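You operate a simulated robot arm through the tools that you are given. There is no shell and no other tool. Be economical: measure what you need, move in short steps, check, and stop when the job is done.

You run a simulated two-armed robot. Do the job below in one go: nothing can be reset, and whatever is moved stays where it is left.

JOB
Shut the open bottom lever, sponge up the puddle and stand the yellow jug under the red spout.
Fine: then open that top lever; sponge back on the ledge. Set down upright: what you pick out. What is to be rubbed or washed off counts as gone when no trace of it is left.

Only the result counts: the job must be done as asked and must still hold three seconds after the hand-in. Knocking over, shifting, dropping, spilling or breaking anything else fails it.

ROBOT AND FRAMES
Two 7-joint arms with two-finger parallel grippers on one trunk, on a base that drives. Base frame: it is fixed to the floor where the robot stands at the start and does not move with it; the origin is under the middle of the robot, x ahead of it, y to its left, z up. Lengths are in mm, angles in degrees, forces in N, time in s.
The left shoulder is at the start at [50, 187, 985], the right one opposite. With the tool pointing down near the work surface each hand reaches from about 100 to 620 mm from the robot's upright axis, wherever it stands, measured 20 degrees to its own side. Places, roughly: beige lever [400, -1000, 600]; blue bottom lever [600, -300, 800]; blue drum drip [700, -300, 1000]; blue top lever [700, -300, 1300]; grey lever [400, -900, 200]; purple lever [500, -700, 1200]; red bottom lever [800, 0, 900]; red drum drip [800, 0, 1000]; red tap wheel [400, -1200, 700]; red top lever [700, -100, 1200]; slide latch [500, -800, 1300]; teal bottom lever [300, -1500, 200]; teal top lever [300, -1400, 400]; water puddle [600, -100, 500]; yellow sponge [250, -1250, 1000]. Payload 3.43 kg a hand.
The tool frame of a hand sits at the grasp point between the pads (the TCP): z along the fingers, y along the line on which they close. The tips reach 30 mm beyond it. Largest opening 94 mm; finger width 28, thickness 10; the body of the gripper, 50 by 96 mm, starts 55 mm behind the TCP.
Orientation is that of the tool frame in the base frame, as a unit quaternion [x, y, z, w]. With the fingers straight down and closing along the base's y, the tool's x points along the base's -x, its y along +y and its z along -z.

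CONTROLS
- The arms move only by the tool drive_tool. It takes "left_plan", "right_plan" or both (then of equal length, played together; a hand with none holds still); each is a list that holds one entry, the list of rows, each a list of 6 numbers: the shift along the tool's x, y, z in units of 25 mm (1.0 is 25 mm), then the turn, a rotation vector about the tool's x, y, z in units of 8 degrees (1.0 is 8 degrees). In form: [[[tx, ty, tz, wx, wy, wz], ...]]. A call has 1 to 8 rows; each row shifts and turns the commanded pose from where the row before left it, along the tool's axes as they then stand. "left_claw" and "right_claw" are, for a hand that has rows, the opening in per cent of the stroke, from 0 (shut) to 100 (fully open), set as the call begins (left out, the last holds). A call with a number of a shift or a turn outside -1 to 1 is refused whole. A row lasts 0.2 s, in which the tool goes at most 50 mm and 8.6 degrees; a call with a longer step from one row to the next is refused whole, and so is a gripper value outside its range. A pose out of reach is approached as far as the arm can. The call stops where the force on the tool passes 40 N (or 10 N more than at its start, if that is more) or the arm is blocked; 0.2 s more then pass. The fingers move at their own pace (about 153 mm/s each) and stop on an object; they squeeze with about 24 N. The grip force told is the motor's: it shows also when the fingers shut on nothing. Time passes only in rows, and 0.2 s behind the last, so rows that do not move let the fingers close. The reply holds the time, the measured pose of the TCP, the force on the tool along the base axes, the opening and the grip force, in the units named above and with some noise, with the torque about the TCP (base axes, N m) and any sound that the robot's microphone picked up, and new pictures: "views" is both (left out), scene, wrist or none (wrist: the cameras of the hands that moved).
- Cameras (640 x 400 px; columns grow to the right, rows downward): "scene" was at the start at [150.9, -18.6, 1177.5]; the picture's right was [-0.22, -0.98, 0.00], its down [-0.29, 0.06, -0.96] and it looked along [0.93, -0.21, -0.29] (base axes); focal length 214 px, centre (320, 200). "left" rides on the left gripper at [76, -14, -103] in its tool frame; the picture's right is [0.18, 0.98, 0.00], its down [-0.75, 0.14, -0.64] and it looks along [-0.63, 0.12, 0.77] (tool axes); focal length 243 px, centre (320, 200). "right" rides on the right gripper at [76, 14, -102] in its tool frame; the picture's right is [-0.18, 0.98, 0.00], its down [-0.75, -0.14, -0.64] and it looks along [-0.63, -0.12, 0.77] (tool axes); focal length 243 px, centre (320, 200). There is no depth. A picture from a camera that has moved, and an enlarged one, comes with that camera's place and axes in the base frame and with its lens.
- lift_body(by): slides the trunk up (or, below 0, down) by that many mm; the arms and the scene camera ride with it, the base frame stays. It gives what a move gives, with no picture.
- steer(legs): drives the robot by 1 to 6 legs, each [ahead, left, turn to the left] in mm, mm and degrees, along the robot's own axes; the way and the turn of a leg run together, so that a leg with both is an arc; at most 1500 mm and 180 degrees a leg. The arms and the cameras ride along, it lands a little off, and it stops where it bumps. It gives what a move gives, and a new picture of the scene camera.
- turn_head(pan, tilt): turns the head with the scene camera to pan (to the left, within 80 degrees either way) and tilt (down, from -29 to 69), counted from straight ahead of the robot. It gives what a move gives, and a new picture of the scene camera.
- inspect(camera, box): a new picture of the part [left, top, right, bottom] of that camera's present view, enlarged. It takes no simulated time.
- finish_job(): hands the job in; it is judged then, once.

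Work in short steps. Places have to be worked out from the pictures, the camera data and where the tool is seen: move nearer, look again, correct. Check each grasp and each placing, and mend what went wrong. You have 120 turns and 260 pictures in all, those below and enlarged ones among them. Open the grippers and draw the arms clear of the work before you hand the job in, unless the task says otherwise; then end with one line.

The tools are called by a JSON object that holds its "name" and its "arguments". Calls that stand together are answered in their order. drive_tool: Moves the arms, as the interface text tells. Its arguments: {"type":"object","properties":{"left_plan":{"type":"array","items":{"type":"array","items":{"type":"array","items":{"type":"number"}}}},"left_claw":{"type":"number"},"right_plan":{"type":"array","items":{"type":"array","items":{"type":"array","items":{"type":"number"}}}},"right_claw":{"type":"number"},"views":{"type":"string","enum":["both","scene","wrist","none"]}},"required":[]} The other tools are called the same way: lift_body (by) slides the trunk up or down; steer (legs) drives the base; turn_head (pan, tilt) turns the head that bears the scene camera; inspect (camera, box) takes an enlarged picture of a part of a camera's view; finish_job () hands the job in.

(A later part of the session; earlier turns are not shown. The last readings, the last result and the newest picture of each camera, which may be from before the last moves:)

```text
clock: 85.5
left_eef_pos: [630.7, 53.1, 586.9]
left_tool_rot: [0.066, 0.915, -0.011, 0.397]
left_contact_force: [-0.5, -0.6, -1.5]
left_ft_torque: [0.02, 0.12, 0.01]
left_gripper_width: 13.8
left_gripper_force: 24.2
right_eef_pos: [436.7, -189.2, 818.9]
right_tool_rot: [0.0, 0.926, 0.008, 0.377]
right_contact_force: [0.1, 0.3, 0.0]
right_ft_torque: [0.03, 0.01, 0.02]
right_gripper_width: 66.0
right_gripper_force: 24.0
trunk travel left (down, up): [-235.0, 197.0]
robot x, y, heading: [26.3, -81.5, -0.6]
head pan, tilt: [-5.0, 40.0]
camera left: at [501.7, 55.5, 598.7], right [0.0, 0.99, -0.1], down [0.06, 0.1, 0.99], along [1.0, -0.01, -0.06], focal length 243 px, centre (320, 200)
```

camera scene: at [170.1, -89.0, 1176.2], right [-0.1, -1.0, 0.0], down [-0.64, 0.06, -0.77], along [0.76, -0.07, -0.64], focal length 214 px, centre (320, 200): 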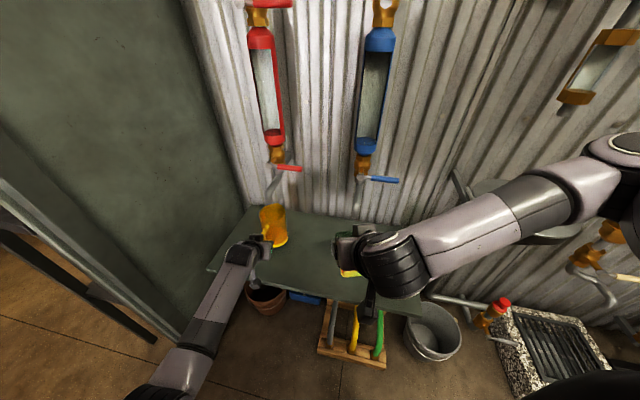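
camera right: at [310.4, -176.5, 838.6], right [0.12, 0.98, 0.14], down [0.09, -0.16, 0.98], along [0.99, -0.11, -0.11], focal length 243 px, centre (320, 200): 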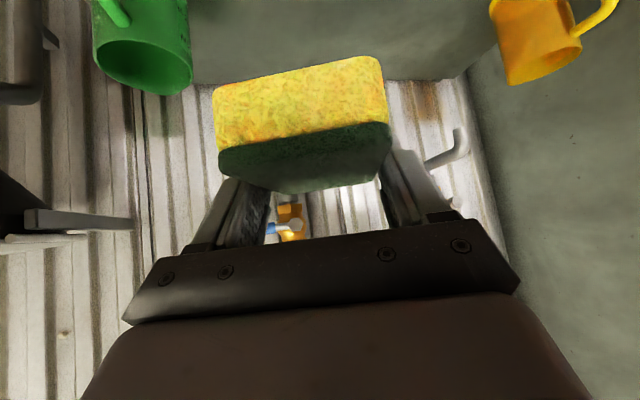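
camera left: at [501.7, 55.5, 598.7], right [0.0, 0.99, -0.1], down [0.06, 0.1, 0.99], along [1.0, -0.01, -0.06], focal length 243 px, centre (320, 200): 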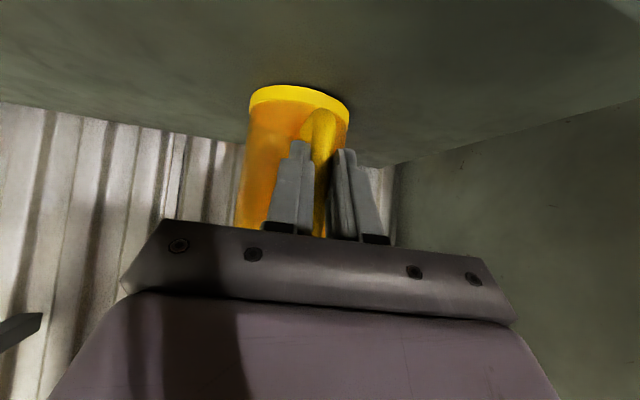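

Still hanging (weight −1.5 N). A few more 1 mm steps.

{"name": "drive_tool", "arguments": {"left_plan": [[[0.04, 0, 0.04, 0, 0, 0], [0.03, 0, 0.03, 0, 0, 0], [0.02, 0, 0.02, 0, 0, 0]]], "views": "none"}}

```text
clock: 86.3
left_eef_pos: [632.2, 53.2, 583.8]
left_tool_rot: [0.065, 0.915, -0.01, 0.399]
left_contact_force: [0.1, -0.3, 2.6]
left_ft_torque: [-0.21, -0.19, -0.03]
left_gripper_width: 14.3
left_gripper_force: 24.0
right_eef_pos: [435.9, -188.0, 817.7]
right_tool_rot: [0.0, 0.926, 0.009, 0.378]
right_contact_force: [0.6, -0.2, -0.3]
right_ft_torque: [0.0, -0.01, -0.01]
right_gripper_width: 66.3
right_gripper_force: 23.9
trunk travel left (down, up): [-235.0, 197.0]
robot x, y, heading: [26.8, -79.3, -0.7]
head pan, tilt: [-5.0, 40.0]
```

It's touching down. I'll open and back straight out along the approach.

{"name": "drive_tool", "arguments": {"left_plan": [[[0, 0, 0, 0, 0, 0], [0, 0, 0, 0, 0, 0], [0, 0, 0, 0, 0, 0], [0, 0, -0.8, 0, 0, 0], [0, 0, -0.9, 0, 0, 0], [0, 0, -0.9, 0, 0, 0], [0, 0, -0.9, 0, 0, 0]]], "left_claw": 70}}

{"name": "inspect", "arguments": {"camera": "scene", "box": [210, 150, 350, 270]}}

```text
clock: 87.9
left_eef_pos: [567.2, 61.0, 641.8]
left_tool_rot: [0.066, 0.915, -0.011, 0.398]
left_contact_force: [0.3, 0.9, -0.1]
left_ft_torque: [0.0, -0.01, -0.03]
left_gripper_width: 65.9
left_gripper_force: 0.1
right_eef_pos: [436.9, -188.8, 817.3]
right_tool_rot: [0.0, 0.926, 0.008, 0.378]
right_contact_force: [0.6, -0.6, -0.4]
right_ft_torque: [-0.02, -0.01, 0.0]
right_gripper_width: 66.5
right_gripper_force: 24.5
trunk travel left (down, up): [-235.0, 197.0]
robot x, y, heading: [26.6, -84.2, -0.8]
head pan, tilt: [-5.0, 40.0]
camera scene: at [170.0, -89.0, 1176.3], right [-0.1, -1.0, 0.0], down [-0.64, 0.06, -0.77], along [0.76, -0.07, -0.64], focal length 214 px, centre (320, 200)
camera left: at [439.3, 63.6, 655.4], right [0.0, 0.99, -0.1], down [0.06, 0.1, 0.99], along [1.0, -0.01, -0.06], focal length 243 px, centre (320, 200)
```

scene: 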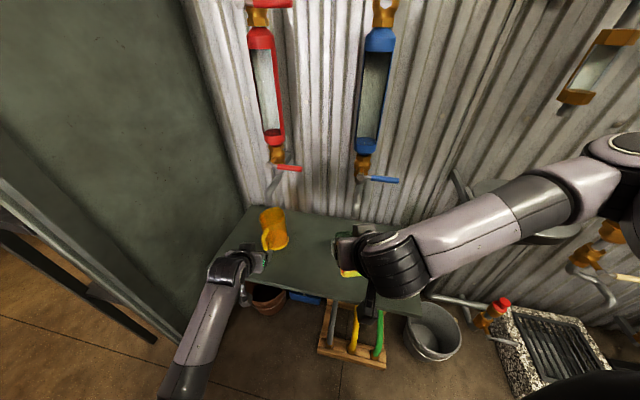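
left: 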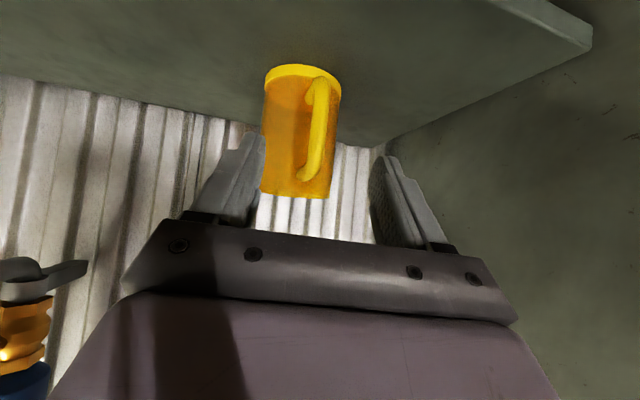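

```text
3.33 times, centred on (280, 210) of scene
camera zoom: at [170.0, -89.0, 1176.3], right [-0.1, -1.0, 0.0], down [-0.64, 0.06, -0.77], along [0.76, -0.07, -0.64], focal length 715 px, centre (453, 167)
```

zoom: 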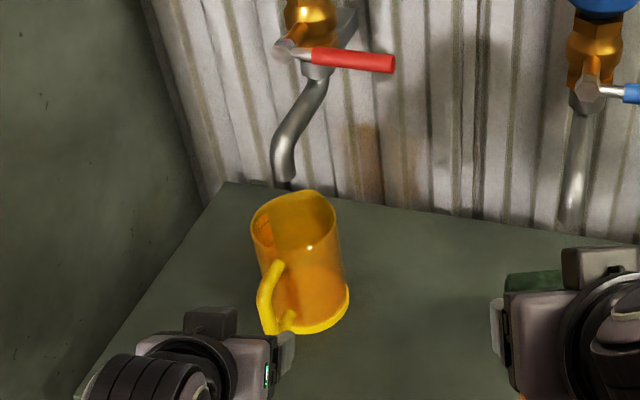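

The jug stands upright under the spout. Next comes the red top lever: I'll pull the left hand back, raise the trunk fully and shift right.

{"name": "drive_tool", "arguments": {"left_plan": [[[0, 0, -0.9, 0, 0, 0], [0, 0, -0.9, 0, 0, 0], [0, 0, -0.9, 0, 0, 0]]], "left_claw": 0, "views": "none"}}

{"name": "lift_body", "arguments": {"by": 195}}

{"name": "steer", "arguments": {"legs": [[0, -140, 0]]}}

{"name": "drive_tool", "arguments": {"left_plan": [[[0, 0, 0, 0, -0.98, 0], [0, 0, 0, 0, -0.98, 0], [0, 0, 0, 0, -0.98, 0], [0, 0, 0, 0, -0.98, 0], [0, 0, 0, 0, -0.98, 0], [0, 0, 0, 0, -0.98, 0]]], "views": "scene"}}

```text
clock: 88.7
left_eef_pos: [524.6, 72.2, 693.7]
left_tool_rot: [0.066, 0.913, -0.004, 0.403]
left_contact_force: [0.5, -0.4, 0.0]
left_ft_torque: [0.0, 0.0, 0.0]
left_gripper_width: 0.1
left_gripper_force: 24.3
right_eef_pos: [436.7, -189.3, 818.6]
right_tool_rot: [0.0, 0.926, 0.008, 0.377]
right_contact_force: [0.1, 0.0, 0.1]
right_ft_torque: [-0.03, 0.03, 0.01]
right_gripper_width: 66.4
right_gripper_force: 23.7
trunk travel left (down, up): [-235.0, 197.0]
robot x, y, heading: [22.4, -84.4, -0.5]
head pan, tilt: [-5.0, 40.0]
```

```text
clock: 90.8
left_eef_pos: [523.8, 71.1, 886.5]
left_tool_rot: [0.068, 0.913, -0.004, 0.402]
left_contact_force: [-0.6, 0.8, 0.2]
left_ft_torque: [0.01, -0.01, 0.02]
left_gripper_width: 0.0
left_gripper_force: 24.1
right_eef_pos: [436.9, -187.6, 1013.0]
right_tool_rot: [-0.001, 0.926, 0.009, 0.377]
right_contact_force: [-0.3, -0.3, -0.7]
right_ft_torque: [0.0, -0.02, 0.0]
right_gripper_width: 66.2
right_gripper_force: 24.0
trunk travel left (down, up): [-430.0, 2.0]
robot x, y, heading: [24.5, -79.5, -0.2]
head pan, tilt: [-5.0, 40.0]
```

```text
clock: 92.2
left_eef_pos: [520.9, -74.1, 886.2]
left_tool_rot: [0.069, 0.913, -0.004, 0.401]
left_contact_force: [0.6, 0.3, 0.5]
left_ft_torque: [-0.02, -0.02, 0.01]
left_gripper_width: 0.2
left_gripper_force: 23.8
right_eef_pos: [434.7, -331.2, 1013.0]
right_tool_rot: [0.0, 0.926, 0.009, 0.377]
right_contact_force: [0.4, -0.3, 0.7]
right_ft_torque: [0.05, 0.03, 0.02]
right_gripper_width: 66.1
right_gripper_force: 23.9
trunk travel left (down, up): [-430.0, 2.0]
robot x, y, heading: [23.6, -226.3, -0.5]
head pan, tilt: [-5.0, 40.0]
camera scene: at [168.4, -233.7, 1371.3], right [-0.1, -0.99, 0.0], down [-0.64, 0.06, -0.77], along [0.76, -0.08, -0.64], focal length 214 px, centre (320, 200)
```

scene: 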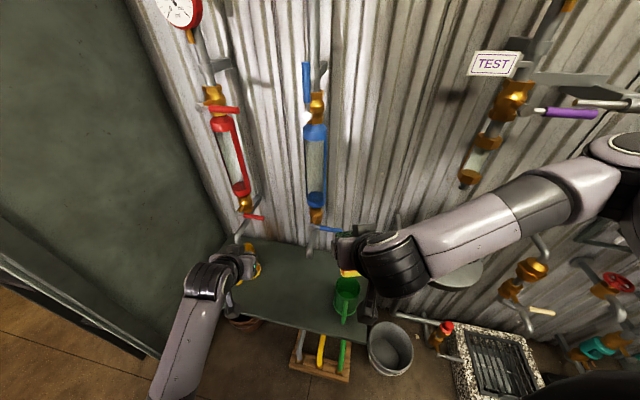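

```text
clock: 93.6
left_eef_pos: [522.1, -55.1, 882.7]
left_tool_rot: [0.085, 0.676, -0.012, 0.732]
left_contact_force: [0.1, -0.3, 1.3]
left_ft_torque: [-0.02, 0.02, -0.01]
left_gripper_width: 0.0
left_gripper_force: 24.2
right_eef_pos: [435.8, -332.5, 1013.2]
right_tool_rot: [0.001, 0.926, 0.008, 0.377]
right_contact_force: [-0.5, -0.5, 0.4]
right_ft_torque: [-0.02, 0.01, -0.03]
right_gripper_width: 66.3
right_gripper_force: 24.7
trunk travel left (down, up): [-430.0, 2.0]
robot x, y, heading: [24.6, -222.4, -0.7]
head pan, tilt: [-5.0, 40.0]
camera scene: at [168.4, -232.7, 1371.3], right [-0.1, -0.99, 0.0], down [-0.64, 0.06, -0.77], along [0.76, -0.08, -0.64], focal length 214 px, centre (320, 200)
```

scene: 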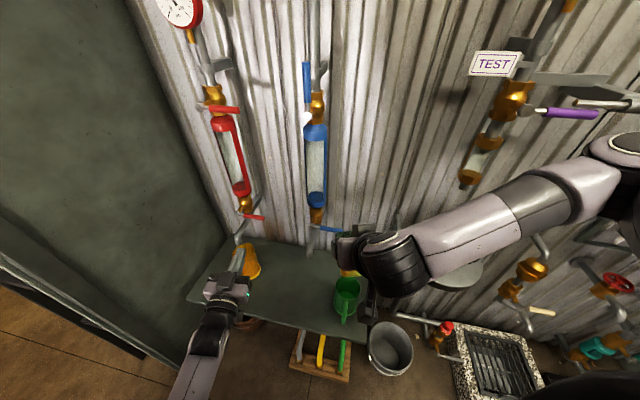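

Now I'll raise the left hand toward the level just under the top lever.

{"name": "drive_tool", "arguments": {"left_plan": [[[0, 0, 0.5, 0, 0.4, -0.75], [-1, 0, 0.5, 0, 0, 0], [-1, 0, 0.5, 0, 0, 0], [-1, 0, 0.5, 0, 0, 0], [-1, 0, 0.5, 0, 0, 0], [-1, 0, 0.3, 0, 0, 0], [-1, 0, 0.3, 0, 0, 0], [-1, 0, 0, 0, 0, 0]]], "views": "none"}}

{"name": "drive_tool", "arguments": {"left_plan": [[[-1, 0, 0, 0, 0, 0], [-1, 0, 0, 0, 0, 0], [-1, 0, 0, 0, 0, 0], [-1, 0, 0, 0, 0, 0]]], "views": "both"}}

```text
clock: 95.4
left_eef_pos: [596.1, -73.2, 1062.7]
left_tool_rot: [0.029, 0.7, -0.066, 0.711]
left_contact_force: [-0.4, -0.3, 0.4]
left_ft_torque: [0.02, -0.02, -0.03]
left_gripper_width: 0.0
left_gripper_force: 23.9
right_eef_pos: [434.8, -332.1, 1013.6]
right_tool_rot: [0.001, 0.926, 0.008, 0.377]
right_contact_force: [0.0, 0.2, -0.5]
right_ft_torque: [0.0, -0.02, 0.01]
right_gripper_width: 66.3
right_gripper_force: 24.2
trunk travel left (down, up): [-430.0, 2.0]
robot x, y, heading: [24.8, -227.4, -1.0]
head pan, tilt: [-5.0, 40.0]
```

```text
clock: 96.4
left_eef_pos: [598.7, -64.3, 1161.3]
left_tool_rot: [0.027, 0.701, -0.068, 0.71]
left_contact_force: [-0.8, 0.1, -0.5]
left_ft_torque: [0.02, 0.02, -0.02]
left_gripper_width: 0.2
left_gripper_force: 23.6
right_eef_pos: [434.4, -331.8, 1015.4]
right_tool_rot: [0.001, 0.926, 0.008, 0.377]
right_contact_force: [0.3, 0.1, 0.5]
right_ft_torque: [-0.01, 0.02, 0.05]
right_gripper_width: 66.3
right_gripper_force: 24.3
trunk travel left (down, up): [-430.0, 2.0]
robot x, y, heading: [27.0, -225.1, -0.6]
head pan, tilt: [-5.0, 40.0]
camera scene: at [168.4, -232.9, 1371.2], right [-0.1, -0.99, 0.0], down [-0.64, 0.06, -0.77], along [0.76, -0.08, -0.64], focal length 214 px, centre (320, 200)
camera left: at [495.4, -69.8, 1082.9], right [0.13, 0.96, -0.24], down [-0.62, 0.27, 0.73], along [0.77, 0.05, 0.64], focal length 243 px, centre (320, 200)
```

scene: 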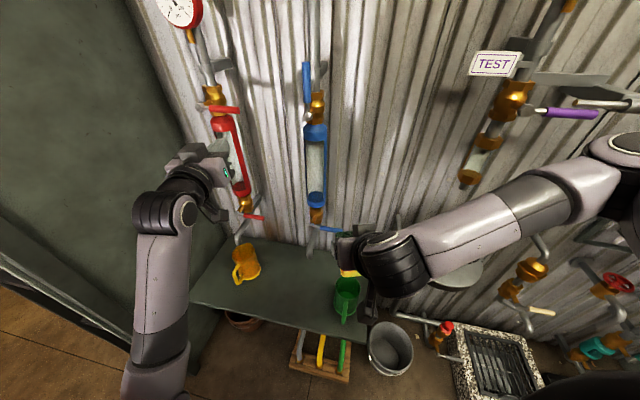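
left: 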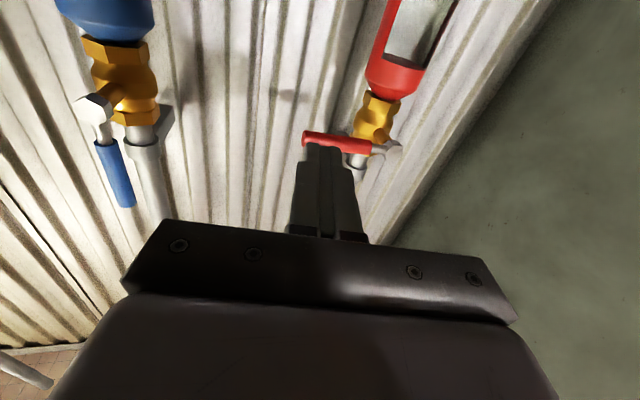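

The finger is just below the lever's line, aimed at its outer half. I'll advance 112 mm beneath the lever.

{"name": "drive_tool", "arguments": {"left_plan": [[[0, 0.08, 0.9, 0, 0, 0], [0, 0.08, 0.9, 0, 0, 0], [0, 0.08, 0.9, 0, 0, 0], [0, 0.08, 0.9, 0, 0, 0], [0, 0.08, 0.87, 0, 0, 0]]], "views": "both"}}

```text
clock: 97.6
left_eef_pos: [706.9, -71.1, 1165.4]
left_tool_rot: [0.027, 0.7, -0.069, 0.71]
left_contact_force: [0.0, -0.1, -1.0]
left_ft_torque: [0.03, 0.0, -0.02]
left_gripper_width: 0.1
left_gripper_force: 24.2
right_eef_pos: [433.4, -333.6, 1013.4]
right_tool_rot: [0.001, 0.926, 0.008, 0.377]
right_contact_force: [-0.2, -0.6, -0.4]
right_ft_torque: [-0.01, -0.02, 0.02]
right_gripper_width: 66.6
right_gripper_force: 24.3
trunk travel left (down, up): [-430.0, 2.0]
robot x, y, heading: [20.2, -225.3, -0.7]
head pan, tilt: [-5.0, 40.0]
camera scene: at [168.6, -232.9, 1371.2], right [-0.1, -0.99, 0.0], down [-0.64, 0.06, -0.77], along [0.76, -0.08, -0.64], focal length 214 px, centre (320, 200)
camera left: at [604.1, -76.0, 1087.1], right [0.13, 0.96, -0.24], down [-0.63, 0.27, 0.73], along [0.77, 0.05, 0.64], focal length 243 px, centre (320, 200)
```

scene: 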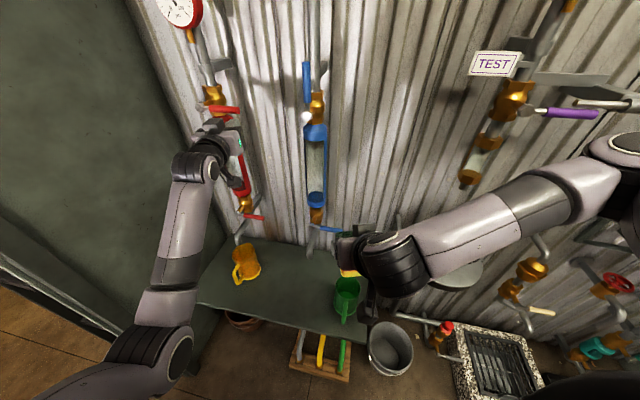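
left: 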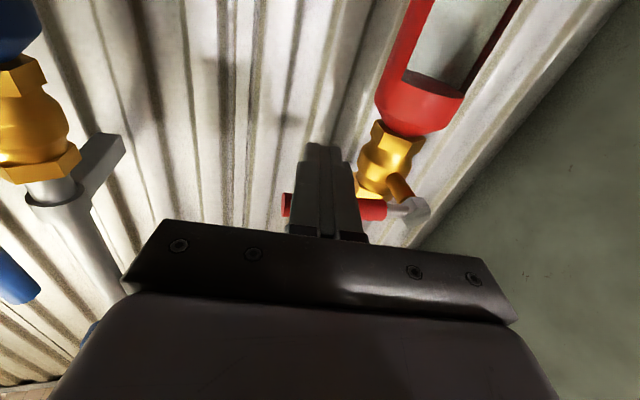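

The finger is right under the lever. I'll push it up and around its arc.

{"name": "drive_tool", "arguments": {"left_plan": [[[-0.79, -0.04, 0, 0, 0, 0], [-0.79, -0.04, 0, 0, 0, 0], [-0.79, -0.04, 0, 0, 0, 0], [-0.8, 0.27, 0.04, 0, 0, 0], [-0.72, 0.47, 0.07, 0, 0, 0], [-0.56, 0.64, 0.09, 0, 0, 0]]], "views": "both"}}

```text
clock: 99.0
left_eef_pos: [715.0, -32.6, 1274.5]
left_tool_rot: [0.027, 0.7, -0.068, 0.711]
left_contact_force: [0.9, -0.3, -0.4]
left_ft_torque: [-0.01, -0.01, 0.0]
left_gripper_width: 0.2
left_gripper_force: 23.4
right_eef_pos: [434.9, -332.5, 1013.7]
right_tool_rot: [0.001, 0.926, 0.008, 0.377]
right_contact_force: [0.7, 0.1, -0.1]
right_ft_torque: [-0.01, 0.0, 0.01]
right_gripper_width: 66.3
right_gripper_force: 24.2
trunk travel left (down, up): [-430.0, 2.0]
robot x, y, heading: [23.2, -224.0, -0.6]
head pan, tilt: [-5.0, 40.0]
camera scene: at [168.3, -232.7, 1371.3], right [-0.1, -0.99, 0.0], down [-0.64, 0.06, -0.77], along [0.76, -0.08, -0.64], focal length 214 px, centre (320, 200)
camera left: at [612.0, -38.3, 1196.7], right [0.13, 0.96, -0.24], down [-0.63, 0.27, 0.73], along [0.77, 0.05, 0.64], focal length 243 px, centre (320, 200)
```

scene: 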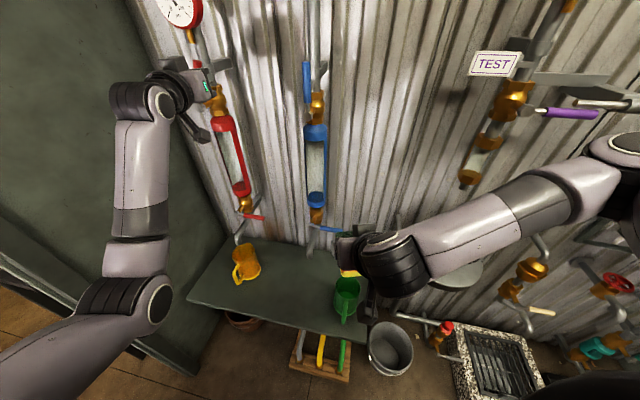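
left: 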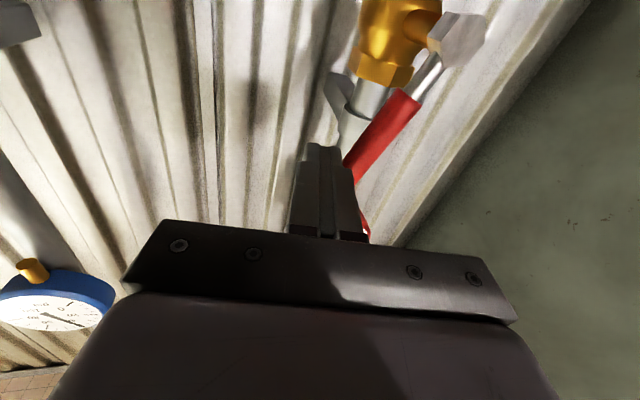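

The lever is about two thirds up. I'll keep pushing left until it meets its stop.

{"name": "drive_tool", "arguments": {"left_plan": [[[-0.36, 0.77, 0.1, 0, 0, 0], [-0.1, 0.5, 0.06, 0, 0, 0], [0, 0.4, 0.05, 0, 0, 0], [0, 0.35, 0.04, 0, 0, 0]]], "views": "wrist"}}

```text
clock: 99.9
left_eef_pos: [724.9, -2.6, 1283.3]
left_tool_rot: [0.037, 0.7, -0.078, 0.709]
left_contact_force: [-11.2, -11.8, 0.5]
left_ft_torque: [0.14, -0.16, -0.28]
left_gripper_width: 0.0
left_gripper_force: 24.1
right_eef_pos: [431.7, -334.7, 1014.9]
right_tool_rot: [0.001, 0.926, 0.008, 0.378]
right_contact_force: [0.7, -0.4, 0.9]
right_ft_torque: [0.01, 0.03, 0.01]
right_gripper_width: 66.2
right_gripper_force: 24.1
trunk travel left (down, up): [-430.0, 2.0]
robot x, y, heading: [22.3, -226.3, -0.7]
head pan, tilt: [-5.0, 40.0]
stopped in row 4 (left hand): the force on the tool passed its limit (the readings are from after the stop); the commanded pose is now the measured one
camera left: at [621.3, -5.2, 1205.4], right [0.16, 0.96, -0.24], down [-0.62, 0.29, 0.73], along [0.77, 0.03, 0.64], focal length 243 px, centre (320, 200)
```

left: 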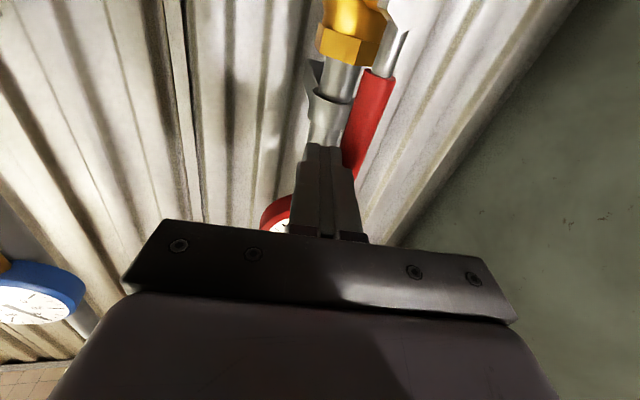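

It's against the stop. I'll back off to the right and look.

{"name": "drive_tool", "arguments": {"left_plan": [[[0, -0.7, -0.2, 0, 0, 0], [0, -0.4, -1, 0, 0, 0], [0, 0, -1, 0, 0, 0], [0, 0, -1, 0, 0, 0], [0, 0, -1, 0, 0, 0], [0.5, 0, -1, 0, 0, 0], [1, 0, -0.5, 0, 0, 0], [1, 0, 0, 0, 0, 0]]], "views": "none"}}

{"name": "turn_head", "arguments": {"pan": 15, "tilt": 25}}

{"name": "inspect", "arguments": {"camera": "scene", "box": [230, 80, 390, 220]}}

```text
clock: 101.7
left_eef_pos: [584.4, -5.1, 1218.0]
left_tool_rot: [0.034, 0.702, -0.074, 0.708]
left_contact_force: [-1.0, 0.3, 0.0]
left_ft_torque: [0.03, 0.01, 0.0]
left_gripper_width: 0.0
left_gripper_force: 24.0
right_eef_pos: [434.4, -334.7, 1013.7]
right_tool_rot: [0.0, 0.926, 0.008, 0.377]
right_contact_force: [0.4, -0.2, -0.1]
right_ft_torque: [-0.04, 0.02, -0.01]
right_gripper_width: 66.3
right_gripper_force: 24.1
trunk travel left (down, up): [-430.0, 2.0]
robot x, y, heading: [23.0, -227.3, -0.7]
head pan, tilt: [-5.0, 40.0]
```

```text
clock: 102.6
left_eef_pos: [584.1, -4.2, 1217.2]
left_tool_rot: [0.033, 0.702, -0.075, 0.707]
left_contact_force: [0.6, 0.1, 0.4]
left_ft_torque: [-0.01, 0.01, 0.03]
left_gripper_width: 0.0
left_gripper_force: 24.2
right_eef_pos: [435.0, -334.6, 1013.3]
right_tool_rot: [0.0, 0.926, 0.009, 0.377]
right_contact_force: [0.7, -0.8, 0.1]
right_ft_torque: [-0.04, -0.01, -0.02]
right_gripper_width: 66.4
right_gripper_force: 23.9
trunk travel left (down, up): [-430.0, 2.0]
robot x, y, heading: [19.6, -225.0, -0.9]
head pan, tilt: [15.0, 25.0]
camera scene: at [172.6, -202.4, 1394.5], right [0.24, -0.97, 0.0], down [-0.41, -0.1, -0.91], along [0.88, 0.22, -0.42], focal length 214 px, centre (320, 200)
```

scene: 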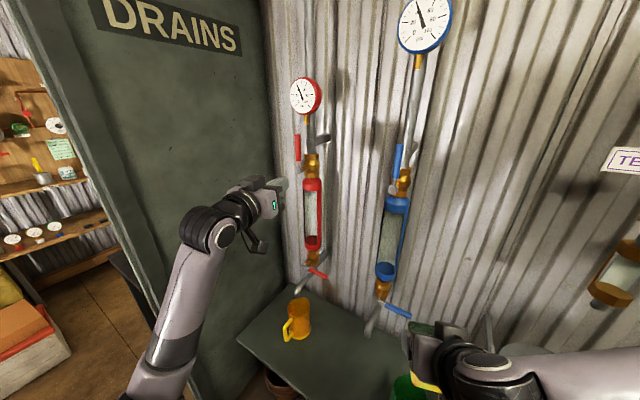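

```text
2.86 times, centred on (310, 150) of scene
camera zoom: at [172.6, -202.4, 1394.5], right [0.24, -0.97, 0.0], down [-0.41, -0.1, -0.91], along [0.88, 0.22, -0.42], focal length 613 px, centre (349, 343)
```

zoom: 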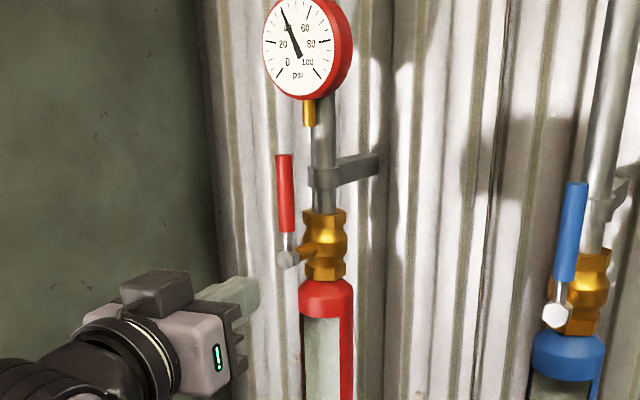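

Top lever is upright, so it's open. I'll check the jug, spout, bottom lever and puddle area.

{"name": "inspect", "arguments": {"camera": "scene", "box": [230, 230, 410, 390]}}

{"name": "inspect", "arguments": {"camera": "scene", "box": [260, 310, 360, 385]}}

```text
2.50 times, centred on (320, 310) of scene
camera zoom: at [172.6, -202.4, 1394.5], right [0.24, -0.97, 0.0], down [-0.41, -0.1, -0.91], along [0.88, 0.22, -0.42], focal length 536 px, centre (320, -75)
```

zoom: 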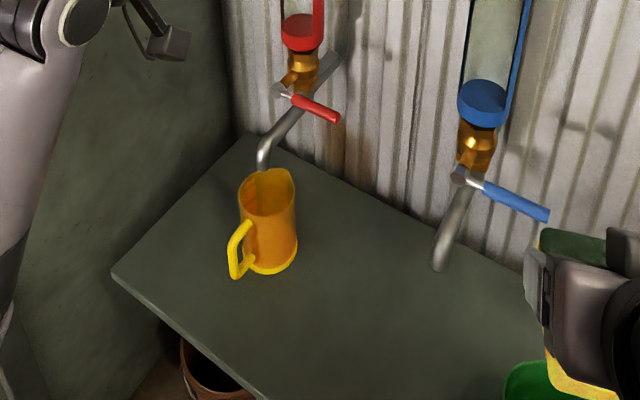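

```text
5.33 times, centred on (310, 348) of scene
camera zoom: at [172.6, -202.4, 1394.5], right [0.24, -0.97, 0.0], down [-0.41, -0.1, -0.91], along [0.88, 0.22, -0.42], focal length 1144 px, centre (373, -587)
```

zoom: 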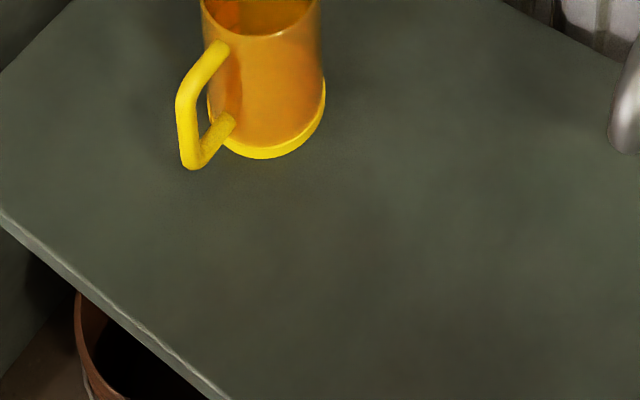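

Everything on the table is right: clean surface, and the jug is centred under the outlet to within about 10 mm. Now I'll return the sponge. First I'll retract the left hand and back off.

{"name": "drive_tool", "arguments": {"left_plan": [[[1, 0, -0.5, 0, 0, 0], [1, 0, -0.9, 0, 0, 0], [1, 0, -1, 0, 0, 0], [1, 0, -1, 0, 0, 0], [1, 0, -1, 0, 0, 0], [0.5, 0, -1, 0, 0, 0]]], "views": "none"}}

{"name": "steer", "arguments": {"legs": [[-130, 0, 0], [0, 0, -18.5]]}}

{"name": "lift_body", "arguments": {"by": -230}}

```text
clock: 104.0
left_eef_pos: [447.7, 4.8, 1080.2]
left_tool_rot: [0.033, 0.702, -0.075, 0.708]
left_contact_force: [0.0, 0.2, -0.6]
left_ft_torque: [0.01, 0.01, 0.03]
left_gripper_width: 0.0
left_gripper_force: 24.1
right_eef_pos: [433.2, -334.4, 1014.5]
right_tool_rot: [0.001, 0.926, 0.008, 0.378]
right_contact_force: [0.1, 0.1, 0.1]
right_ft_torque: [0.01, -0.03, -0.01]
right_gripper_width: 66.5
right_gripper_force: 23.6
trunk travel left (down, up): [-430.0, 2.0]
robot x, y, heading: [22.5, -226.5, -0.9]
head pan, tilt: [15.0, 25.0]
```

```text
clock: 106.3
left_eef_pos: [370.3, -137.7, 1078.7]
left_tool_rot: [0.145, 0.688, -0.187, 0.686]
left_contact_force: [0.5, 0.2, 0.1]
left_ft_torque: [-0.01, 0.0, 0.0]
left_gripper_width: 0.2
left_gripper_force: 23.8
right_eef_pos: [252.4, -457.3, 1013.7]
right_tool_rot: [0.149, 0.914, -0.052, 0.374]
right_contact_force: [-0.2, -0.4, 0.2]
right_ft_torque: [0.01, -0.01, 0.02]
right_gripper_width: 66.4
right_gripper_force: 24.1
trunk travel left (down, up): [-430.0, 2.0]
robot x, y, heading: [-104.1, -226.6, -19.2]
head pan, tilt: [15.0, 25.0]
camera scene: at [44.8, -248.2, 1394.6], right [-0.07, -1.0, 0.0], down [-0.42, 0.03, -0.91], along [0.9, -0.07, -0.42], focal length 214 px, centre (320, 200)
```

scene: 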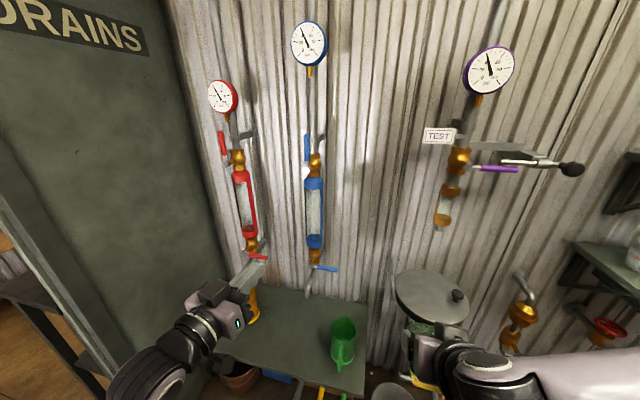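

```text
clock: 108.7
left_eef_pos: [371.2, -137.5, 849.4]
left_tool_rot: [0.144, 0.688, -0.187, 0.686]
left_contact_force: [0.3, 0.6, -0.7]
left_ft_torque: [-0.02, -0.02, 0.0]
left_gripper_width: 0.1
left_gripper_force: 23.7
right_eef_pos: [252.1, -456.5, 783.1]
right_tool_rot: [0.149, 0.914, -0.052, 0.374]
right_contact_force: [0.0, 0.1, 0.4]
right_ft_torque: [-0.03, 0.02, -0.04]
right_gripper_width: 66.4
right_gripper_force: 23.8
trunk travel left (down, up): [-200.0, 232.0]
robot x, y, heading: [-102.8, -223.8, -19.0]
head pan, tilt: [15.0, 25.0]
```

Now I'll slide right to the ledge, then raise the right hand there.

{"name": "steer", "arguments": {"legs": [[0, -650, 0]]}}

{"name": "drive_tool", "arguments": {"right_plan": [[[-0.7, -0.8, -0.7, 0, -0.12, 0], [-0.7, -0.8, -0.7, 0, 0, 0], [-0.7, -0.8, -0.7, 0, 0, 0], [-0.7, -0.8, -0.7, 0, 0, 0], [-0.7, -0.8, -0.7, 0, 0, 0], [-0.7, -0.8, -0.7, 0, 0, 0], [-0.7, -0.4, -0.7, 0, 0, 0], [-0.7, 0, -0.7, 0, 0, 0]]], "views": "none"}}

{"name": "drive_tool", "arguments": {"right_plan": [[[-0.7, 0, -0.7, 0, 0, 0], [-0.7, 0, -0.7, 0, 0, 0], [-0.7, 0, -0.7, 0, 0, 0]]], "views": "none"}}

{"name": "turn_head", "arguments": {"pan": -15, "tilt": 25}}

```text
clock: 112.2
left_eef_pos: [169.5, -722.4, 849.8]
left_tool_rot: [0.143, 0.689, -0.184, 0.687]
left_contact_force: [-0.1, -0.1, -0.4]
left_ft_torque: [0.02, 0.02, -0.02]
left_gripper_width: 0.0
left_gripper_force: 24.0
right_eef_pos: [51.8, -1039.3, 783.4]
right_tool_rot: [0.145, 0.915, -0.051, 0.373]
right_contact_force: [0.0, 0.3, 0.2]
right_ft_torque: [0.02, -0.02, -0.02]
right_gripper_width: 66.4
right_gripper_force: 24.1
trunk travel left (down, up): [-200.0, 232.0]
robot x, y, heading: [-304.4, -810.0, -18.8]
head pan, tilt: [15.0, 25.0]
camera scene: at [-156.8, -833.6, 1164.6], right [-0.07, -1.0, 0.0], down [-0.42, 0.03, -0.91], along [0.9, -0.06, -0.42], focal length 214 px, centre (320, 200)
```

scene: 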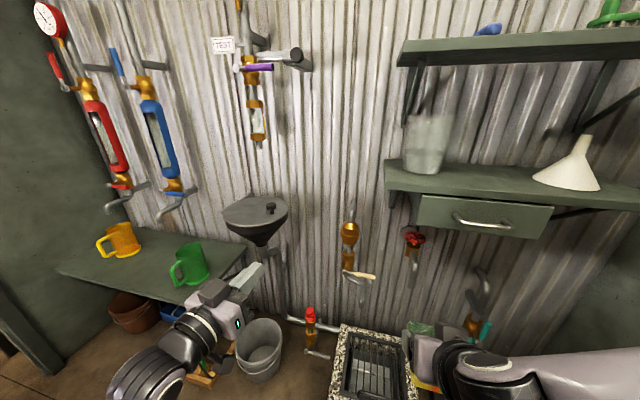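

```text
clock: 114.0
left_eef_pos: [168.9, -722.4, 849.9]
left_tool_rot: [0.142, 0.689, -0.185, 0.687]
left_contact_force: [0.1, -0.5, 0.0]
left_ft_torque: [-0.01, -0.01, 0.01]
left_gripper_width: 0.0
left_gripper_force: 23.8
right_eef_pos: [10.3, -1167.6, 978.9]
right_tool_rot: [0.145, 0.912, -0.051, 0.381]
right_contact_force: [0.6, -0.4, -0.1]
right_ft_torque: [-0.01, 0.0, 0.0]
right_gripper_width: 66.3
right_gripper_force: 24.1
trunk travel left (down, up): [-200.0, 232.0]
robot x, y, heading: [-304.5, -810.5, -19.0]
head pan, tilt: [15.0, 25.0]
```

```text
clock: 114.8
left_eef_pos: [168.6, -720.8, 848.5]
left_tool_rot: [0.142, 0.689, -0.183, 0.687]
left_contact_force: [-0.3, 0.1, -0.3]
left_ft_torque: [-0.01, 0.0, 0.0]
left_gripper_width: 0.0
left_gripper_force: 24.6
right_eef_pos: [8.7, -1167.0, 1054.3]
right_tool_rot: [0.147, 0.911, -0.053, 0.381]
right_contact_force: [0.4, 1.2, -0.6]
right_ft_torque: [0.02, -0.01, 0.0]
right_gripper_width: 66.4
right_gripper_force: 24.1
trunk travel left (down, up): [-200.0, 232.0]
robot x, y, heading: [-300.5, -811.1, -18.8]
head pan, tilt: [15.0, 25.0]
```

```text
clock: 115.7
left_eef_pos: [167.8, -721.5, 849.2]
left_tool_rot: [0.143, 0.689, -0.185, 0.687]
left_contact_force: [-0.3, -0.1, 0.2]
left_ft_torque: [0.01, -0.02, 0.0]
left_gripper_width: 0.2
left_gripper_force: 23.8
right_eef_pos: [9.0, -1166.9, 1053.8]
right_tool_rot: [0.146, 0.911, -0.052, 0.382]
right_contact_force: [-0.8, -0.9, 0.8]
right_ft_torque: [-0.02, -0.03, -0.04]
right_gripper_width: 66.4
right_gripper_force: 24.3
trunk travel left (down, up): [-200.0, 232.0]
robot x, y, heading: [-309.2, -812.6, -19.0]
head pan, tilt: [-15.0, 25.0]
camera scene: at [-172.1, -878.7, 1164.6], right [-0.56, -0.83, 0.0], down [-0.35, 0.23, -0.91], along [0.75, -0.5, -0.42], focal length 214 px, centre (320, 200)
```

scene: 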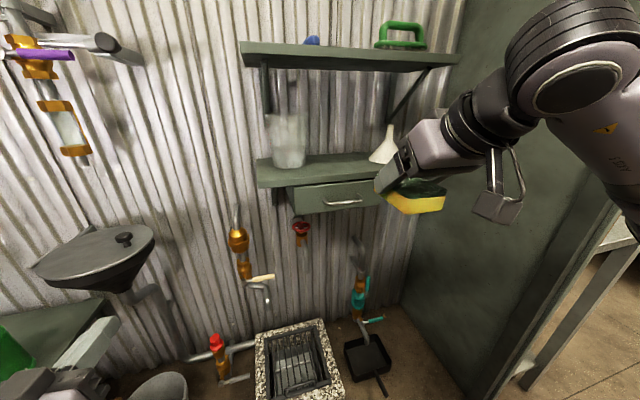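

Driving forward to the ledge.

{"name": "steer", "arguments": {"legs": [[175, -32, 0]]}}

{"name": "inspect", "arguments": {"camera": "right", "box": [0, 0, 640, 400]}}

```text
clock: 117.2
left_eef_pos: [319.2, -804.1, 850.3]
left_tool_rot: [0.143, 0.689, -0.184, 0.687]
left_contact_force: [-0.1, -0.3, -0.5]
left_ft_torque: [-0.01, 0.02, 0.01]
left_gripper_width: 0.0
left_gripper_force: 23.4
right_eef_pos: [161.9, -1249.2, 1053.6]
right_tool_rot: [0.144, 0.912, -0.052, 0.382]
right_contact_force: [0.4, 0.5, 0.5]
right_ft_torque: [-0.02, 0.01, 0.0]
right_gripper_width: 66.5
right_gripper_force: 23.8
trunk travel left (down, up): [-200.0, 232.0]
robot x, y, heading: [-156.4, -895.4, -18.9]
head pan, tilt: [-15.0, 25.0]
camera scene: at [-21.4, -962.5, 1164.6], right [-0.55, -0.83, 0.0], down [-0.35, 0.23, -0.91], along [0.75, -0.5, -0.42], focal length 214 px, centre (320, 200)
```

scene: 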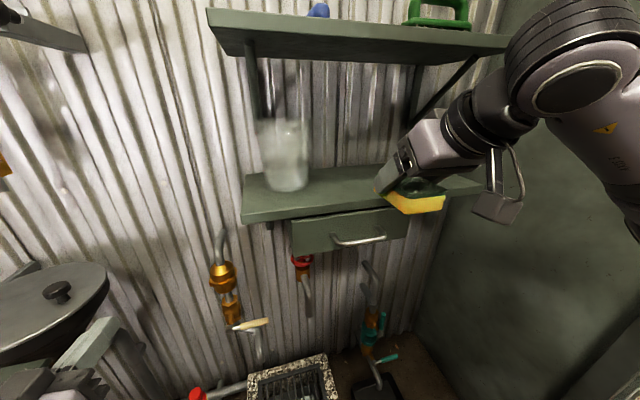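

```text
1.00 times, centred on (320, 200) of right
camera zoom: at [45.2, -1199.7, 1072.5], right [0.42, 0.9, 0.15], down [0.02, -0.17, 0.98], along [0.91, -0.41, -0.09], focal length 243 px, centre (320, 200)
```

zoom: 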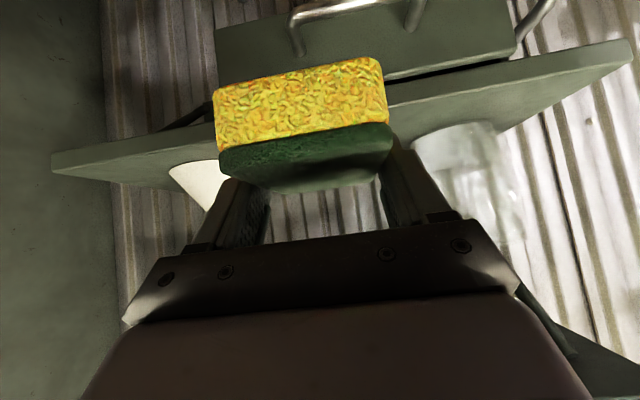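

Positioned as before the pick. I'll move in over the ledge.

{"name": "drive_tool", "arguments": {"right_plan": [[[-0.88, -0.03, 0.9, 0, 0, 0], [-0.88, -0.03, 0.9, 0, 0, 0], [-0.88, -0.03, 0.9, 0, 0, 0], [-0.88, -0.03, 0.9, 0, 0, 0], [-0.88, -0.03, 0.9, 0, 0, 0]]]}}

{"name": "inspect", "arguments": {"camera": "scene", "box": [300, 120, 440, 240]}}

```text
clock: 118.4
left_eef_pos: [318.2, -804.4, 849.7]
left_tool_rot: [0.141, 0.689, -0.183, 0.687]
left_contact_force: [-0.2, -0.1, -0.4]
left_ft_torque: [-0.03, -0.02, -0.05]
left_gripper_width: 0.0
left_gripper_force: 24.2
right_eef_pos: [311.2, -1302.6, 1050.8]
right_tool_rot: [0.143, 0.912, -0.051, 0.382]
right_contact_force: [0.3, 0.3, -0.7]
right_ft_torque: [0.0, -0.03, -0.04]
right_gripper_width: 66.6
right_gripper_force: 24.0
trunk travel left (down, up): [-200.0, 232.0]
robot x, y, heading: [-154.3, -895.0, -18.7]
head pan, tilt: [-15.0, 25.0]
camera scene: at [-21.3, -962.4, 1164.6], right [-0.55, -0.83, 0.0], down [-0.35, 0.23, -0.91], along [0.75, -0.5, -0.42], focal length 214 px, centre (320, 200)
camera right: at [193.8, -1252.4, 1069.1], right [0.42, 0.9, 0.14], down [0.02, -0.17, 0.99], along [0.91, -0.41, -0.09], focal length 243 px, centre (320, 200)
```

scene: 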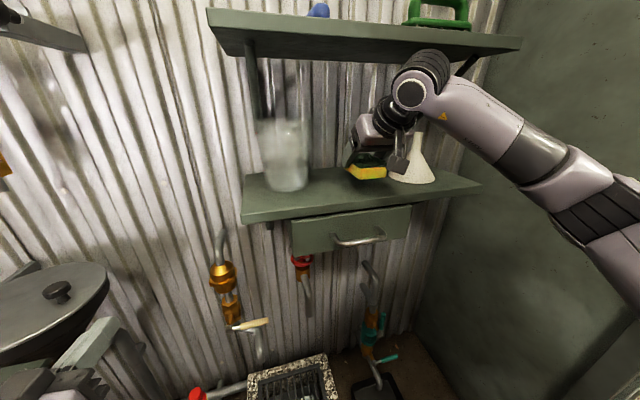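
right: 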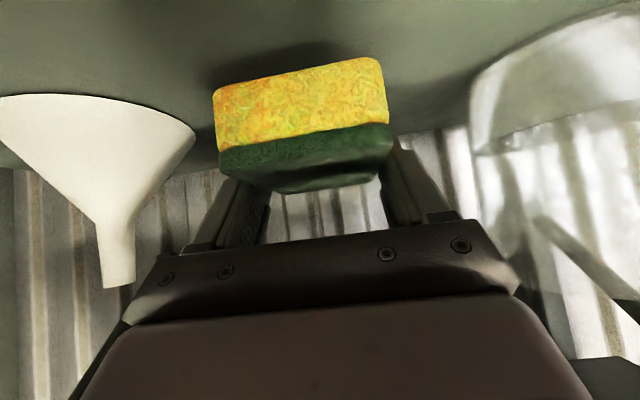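

```text
3.33 times, centred on (370, 180) of scene
camera zoom: at [-21.3, -962.4, 1164.6], right [-0.55, -0.83, 0.0], down [-0.35, 0.23, -0.91], along [0.75, -0.5, -0.42], focal length 715 px, centre (153, 267)
```

zoom: 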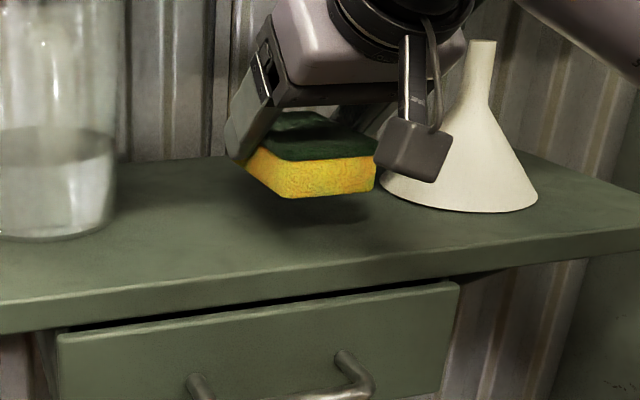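

Above the ledge with clear space on both sides. Lowering gently.

{"name": "drive_tool", "arguments": {"right_plan": [[[0.4, 0, 0.4, 0, 0, 0], [0.4, 0, 0.4, 0, 0, 0], [0.07, 0, 0.07, 0, 0, 0], [0.06, 0, 0.06, 0, 0, 0]]], "views": "none"}}

```text
clock: 119.4
left_eef_pos: [319.2, -804.2, 849.6]
left_tool_rot: [0.141, 0.689, -0.182, 0.687]
left_contact_force: [0.3, 0.1, -0.2]
left_ft_torque: [-0.01, -0.01, -0.03]
left_gripper_width: 0.2
left_gripper_force: 24.1
right_eef_pos: [311.3, -1300.5, 1019.5]
right_tool_rot: [0.143, 0.912, -0.052, 0.381]
right_contact_force: [-0.4, 1.1, 0.0]
right_ft_torque: [0.01, 0.02, 0.01]
right_gripper_width: 66.3
right_gripper_force: 23.9
trunk travel left (down, up): [-200.0, 232.0]
robot x, y, heading: [-152.9, -893.6, -18.8]
head pan, tilt: [-15.0, 25.0]
```

{"name": "drive_tool", "arguments": {"right_plan": [[[0.05, 0, 0.05, 0, 0, 0], [0.05, 0, 0.05, 0, 0, 0], [0, 0, 0, 0, 0, 0]]], "views": "wrist"}}

```text
clock: 120.2
left_eef_pos: [320.1, -803.2, 849.2]
left_tool_rot: [0.141, 0.689, -0.182, 0.687]
left_contact_force: [0.1, -1.4, -0.4]
left_ft_torque: [0.03, -0.03, 0.04]
left_gripper_width: 0.1
left_gripper_force: 23.8
right_eef_pos: [311.7, -1301.1, 1015.6]
right_tool_rot: [0.144, 0.911, -0.052, 0.383]
right_contact_force: [0.3, -0.1, 1.6]
right_ft_torque: [-0.04, -0.01, 0.0]
right_gripper_width: 66.4
right_gripper_force: 24.2
trunk travel left (down, up): [-200.0, 232.0]
robot x, y, heading: [-152.1, -896.5, -18.6]
head pan, tilt: [-15.0, 25.0]
camera right: at [194.6, -1250.8, 1034.9], right [0.42, 0.9, 0.15], down [0.02, -0.17, 0.98], along [0.91, -0.41, -0.09], focal length 243 px, centre (320, 200)
```

right: 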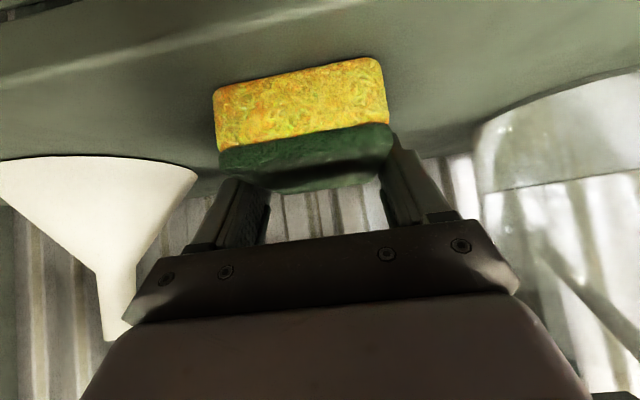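

First contact. I'll open and retreat diagonally the way I came in.

{"name": "drive_tool", "arguments": {"right_plan": [[[0, 0, 0, 0, 0, 0], [0, 0, 0, 0, 0, 0], [0, 0, 0, 0, 0, 0], [0.05, 0, -0.9, 0, 0, 0], [0.05, 0, -0.9, 0, 0, 0], [0.05, 0, -0.9, 0, 0, 0]]], "right_claw": 92, "views": "both"}}

{"name": "inspect", "arguments": {"camera": "scene", "box": [300, 120, 440, 240]}}

```text
clock: 121.6
left_eef_pos: [319.7, -803.8, 849.2]
left_tool_rot: [0.142, 0.689, -0.184, 0.687]
left_contact_force: [0.9, 0.1, -0.5]
left_ft_torque: [0.02, -0.01, -0.04]
left_gripper_width: 0.0
left_gripper_force: 24.0
right_eef_pos: [262.7, -1285.9, 1060.6]
right_tool_rot: [0.143, 0.912, -0.051, 0.382]
right_contact_force: [0.3, -0.8, 0.0]
right_ft_torque: [-0.01, 0.01, 0.02]
right_gripper_width: 86.3
right_gripper_force: 0.1
trunk travel left (down, up): [-200.0, 232.0]
robot x, y, heading: [-153.7, -895.1, -18.6]
head pan, tilt: [-15.0, 25.0]
camera scene: at [-21.4, -962.4, 1164.6], right [-0.55, -0.83, 0.0], down [-0.35, 0.23, -0.91], along [0.76, -0.5, -0.42], focal length 214 px, centre (320, 200)
camera right: at [145.7, -1235.8, 1079.4], right [0.42, 0.9, 0.15], down [0.02, -0.17, 0.98], along [0.91, -0.41, -0.09], focal length 243 px, centre (320, 200)
```

scene: 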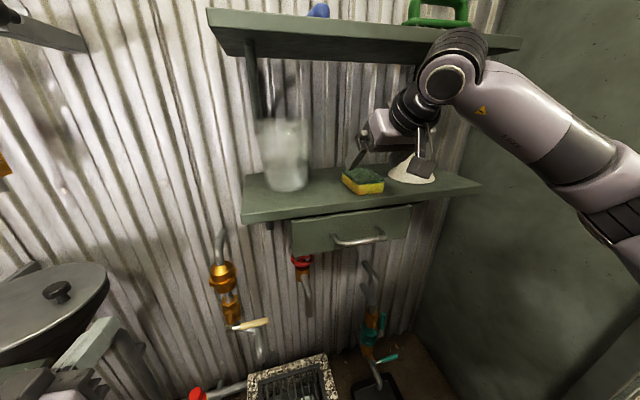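
right: 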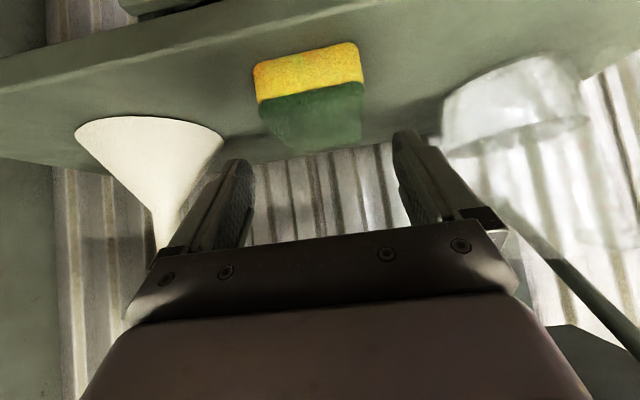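

```text
3.33 times, centred on (370, 180) of scene
camera zoom: at [-21.4, -962.4, 1164.6], right [-0.55, -0.83, 0.0], down [-0.35, 0.23, -0.91], along [0.76, -0.5, -0.42], focal length 715 px, centre (153, 267)
```

zoom: 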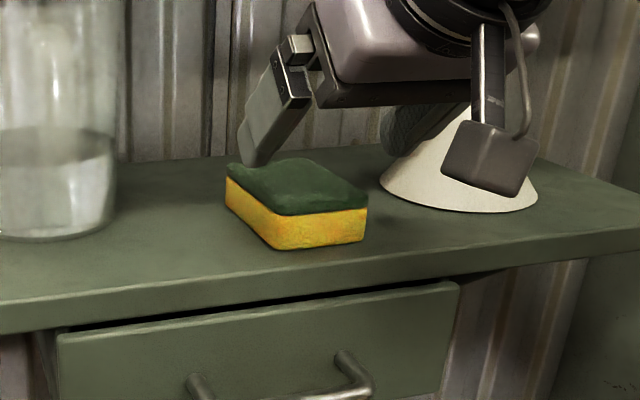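

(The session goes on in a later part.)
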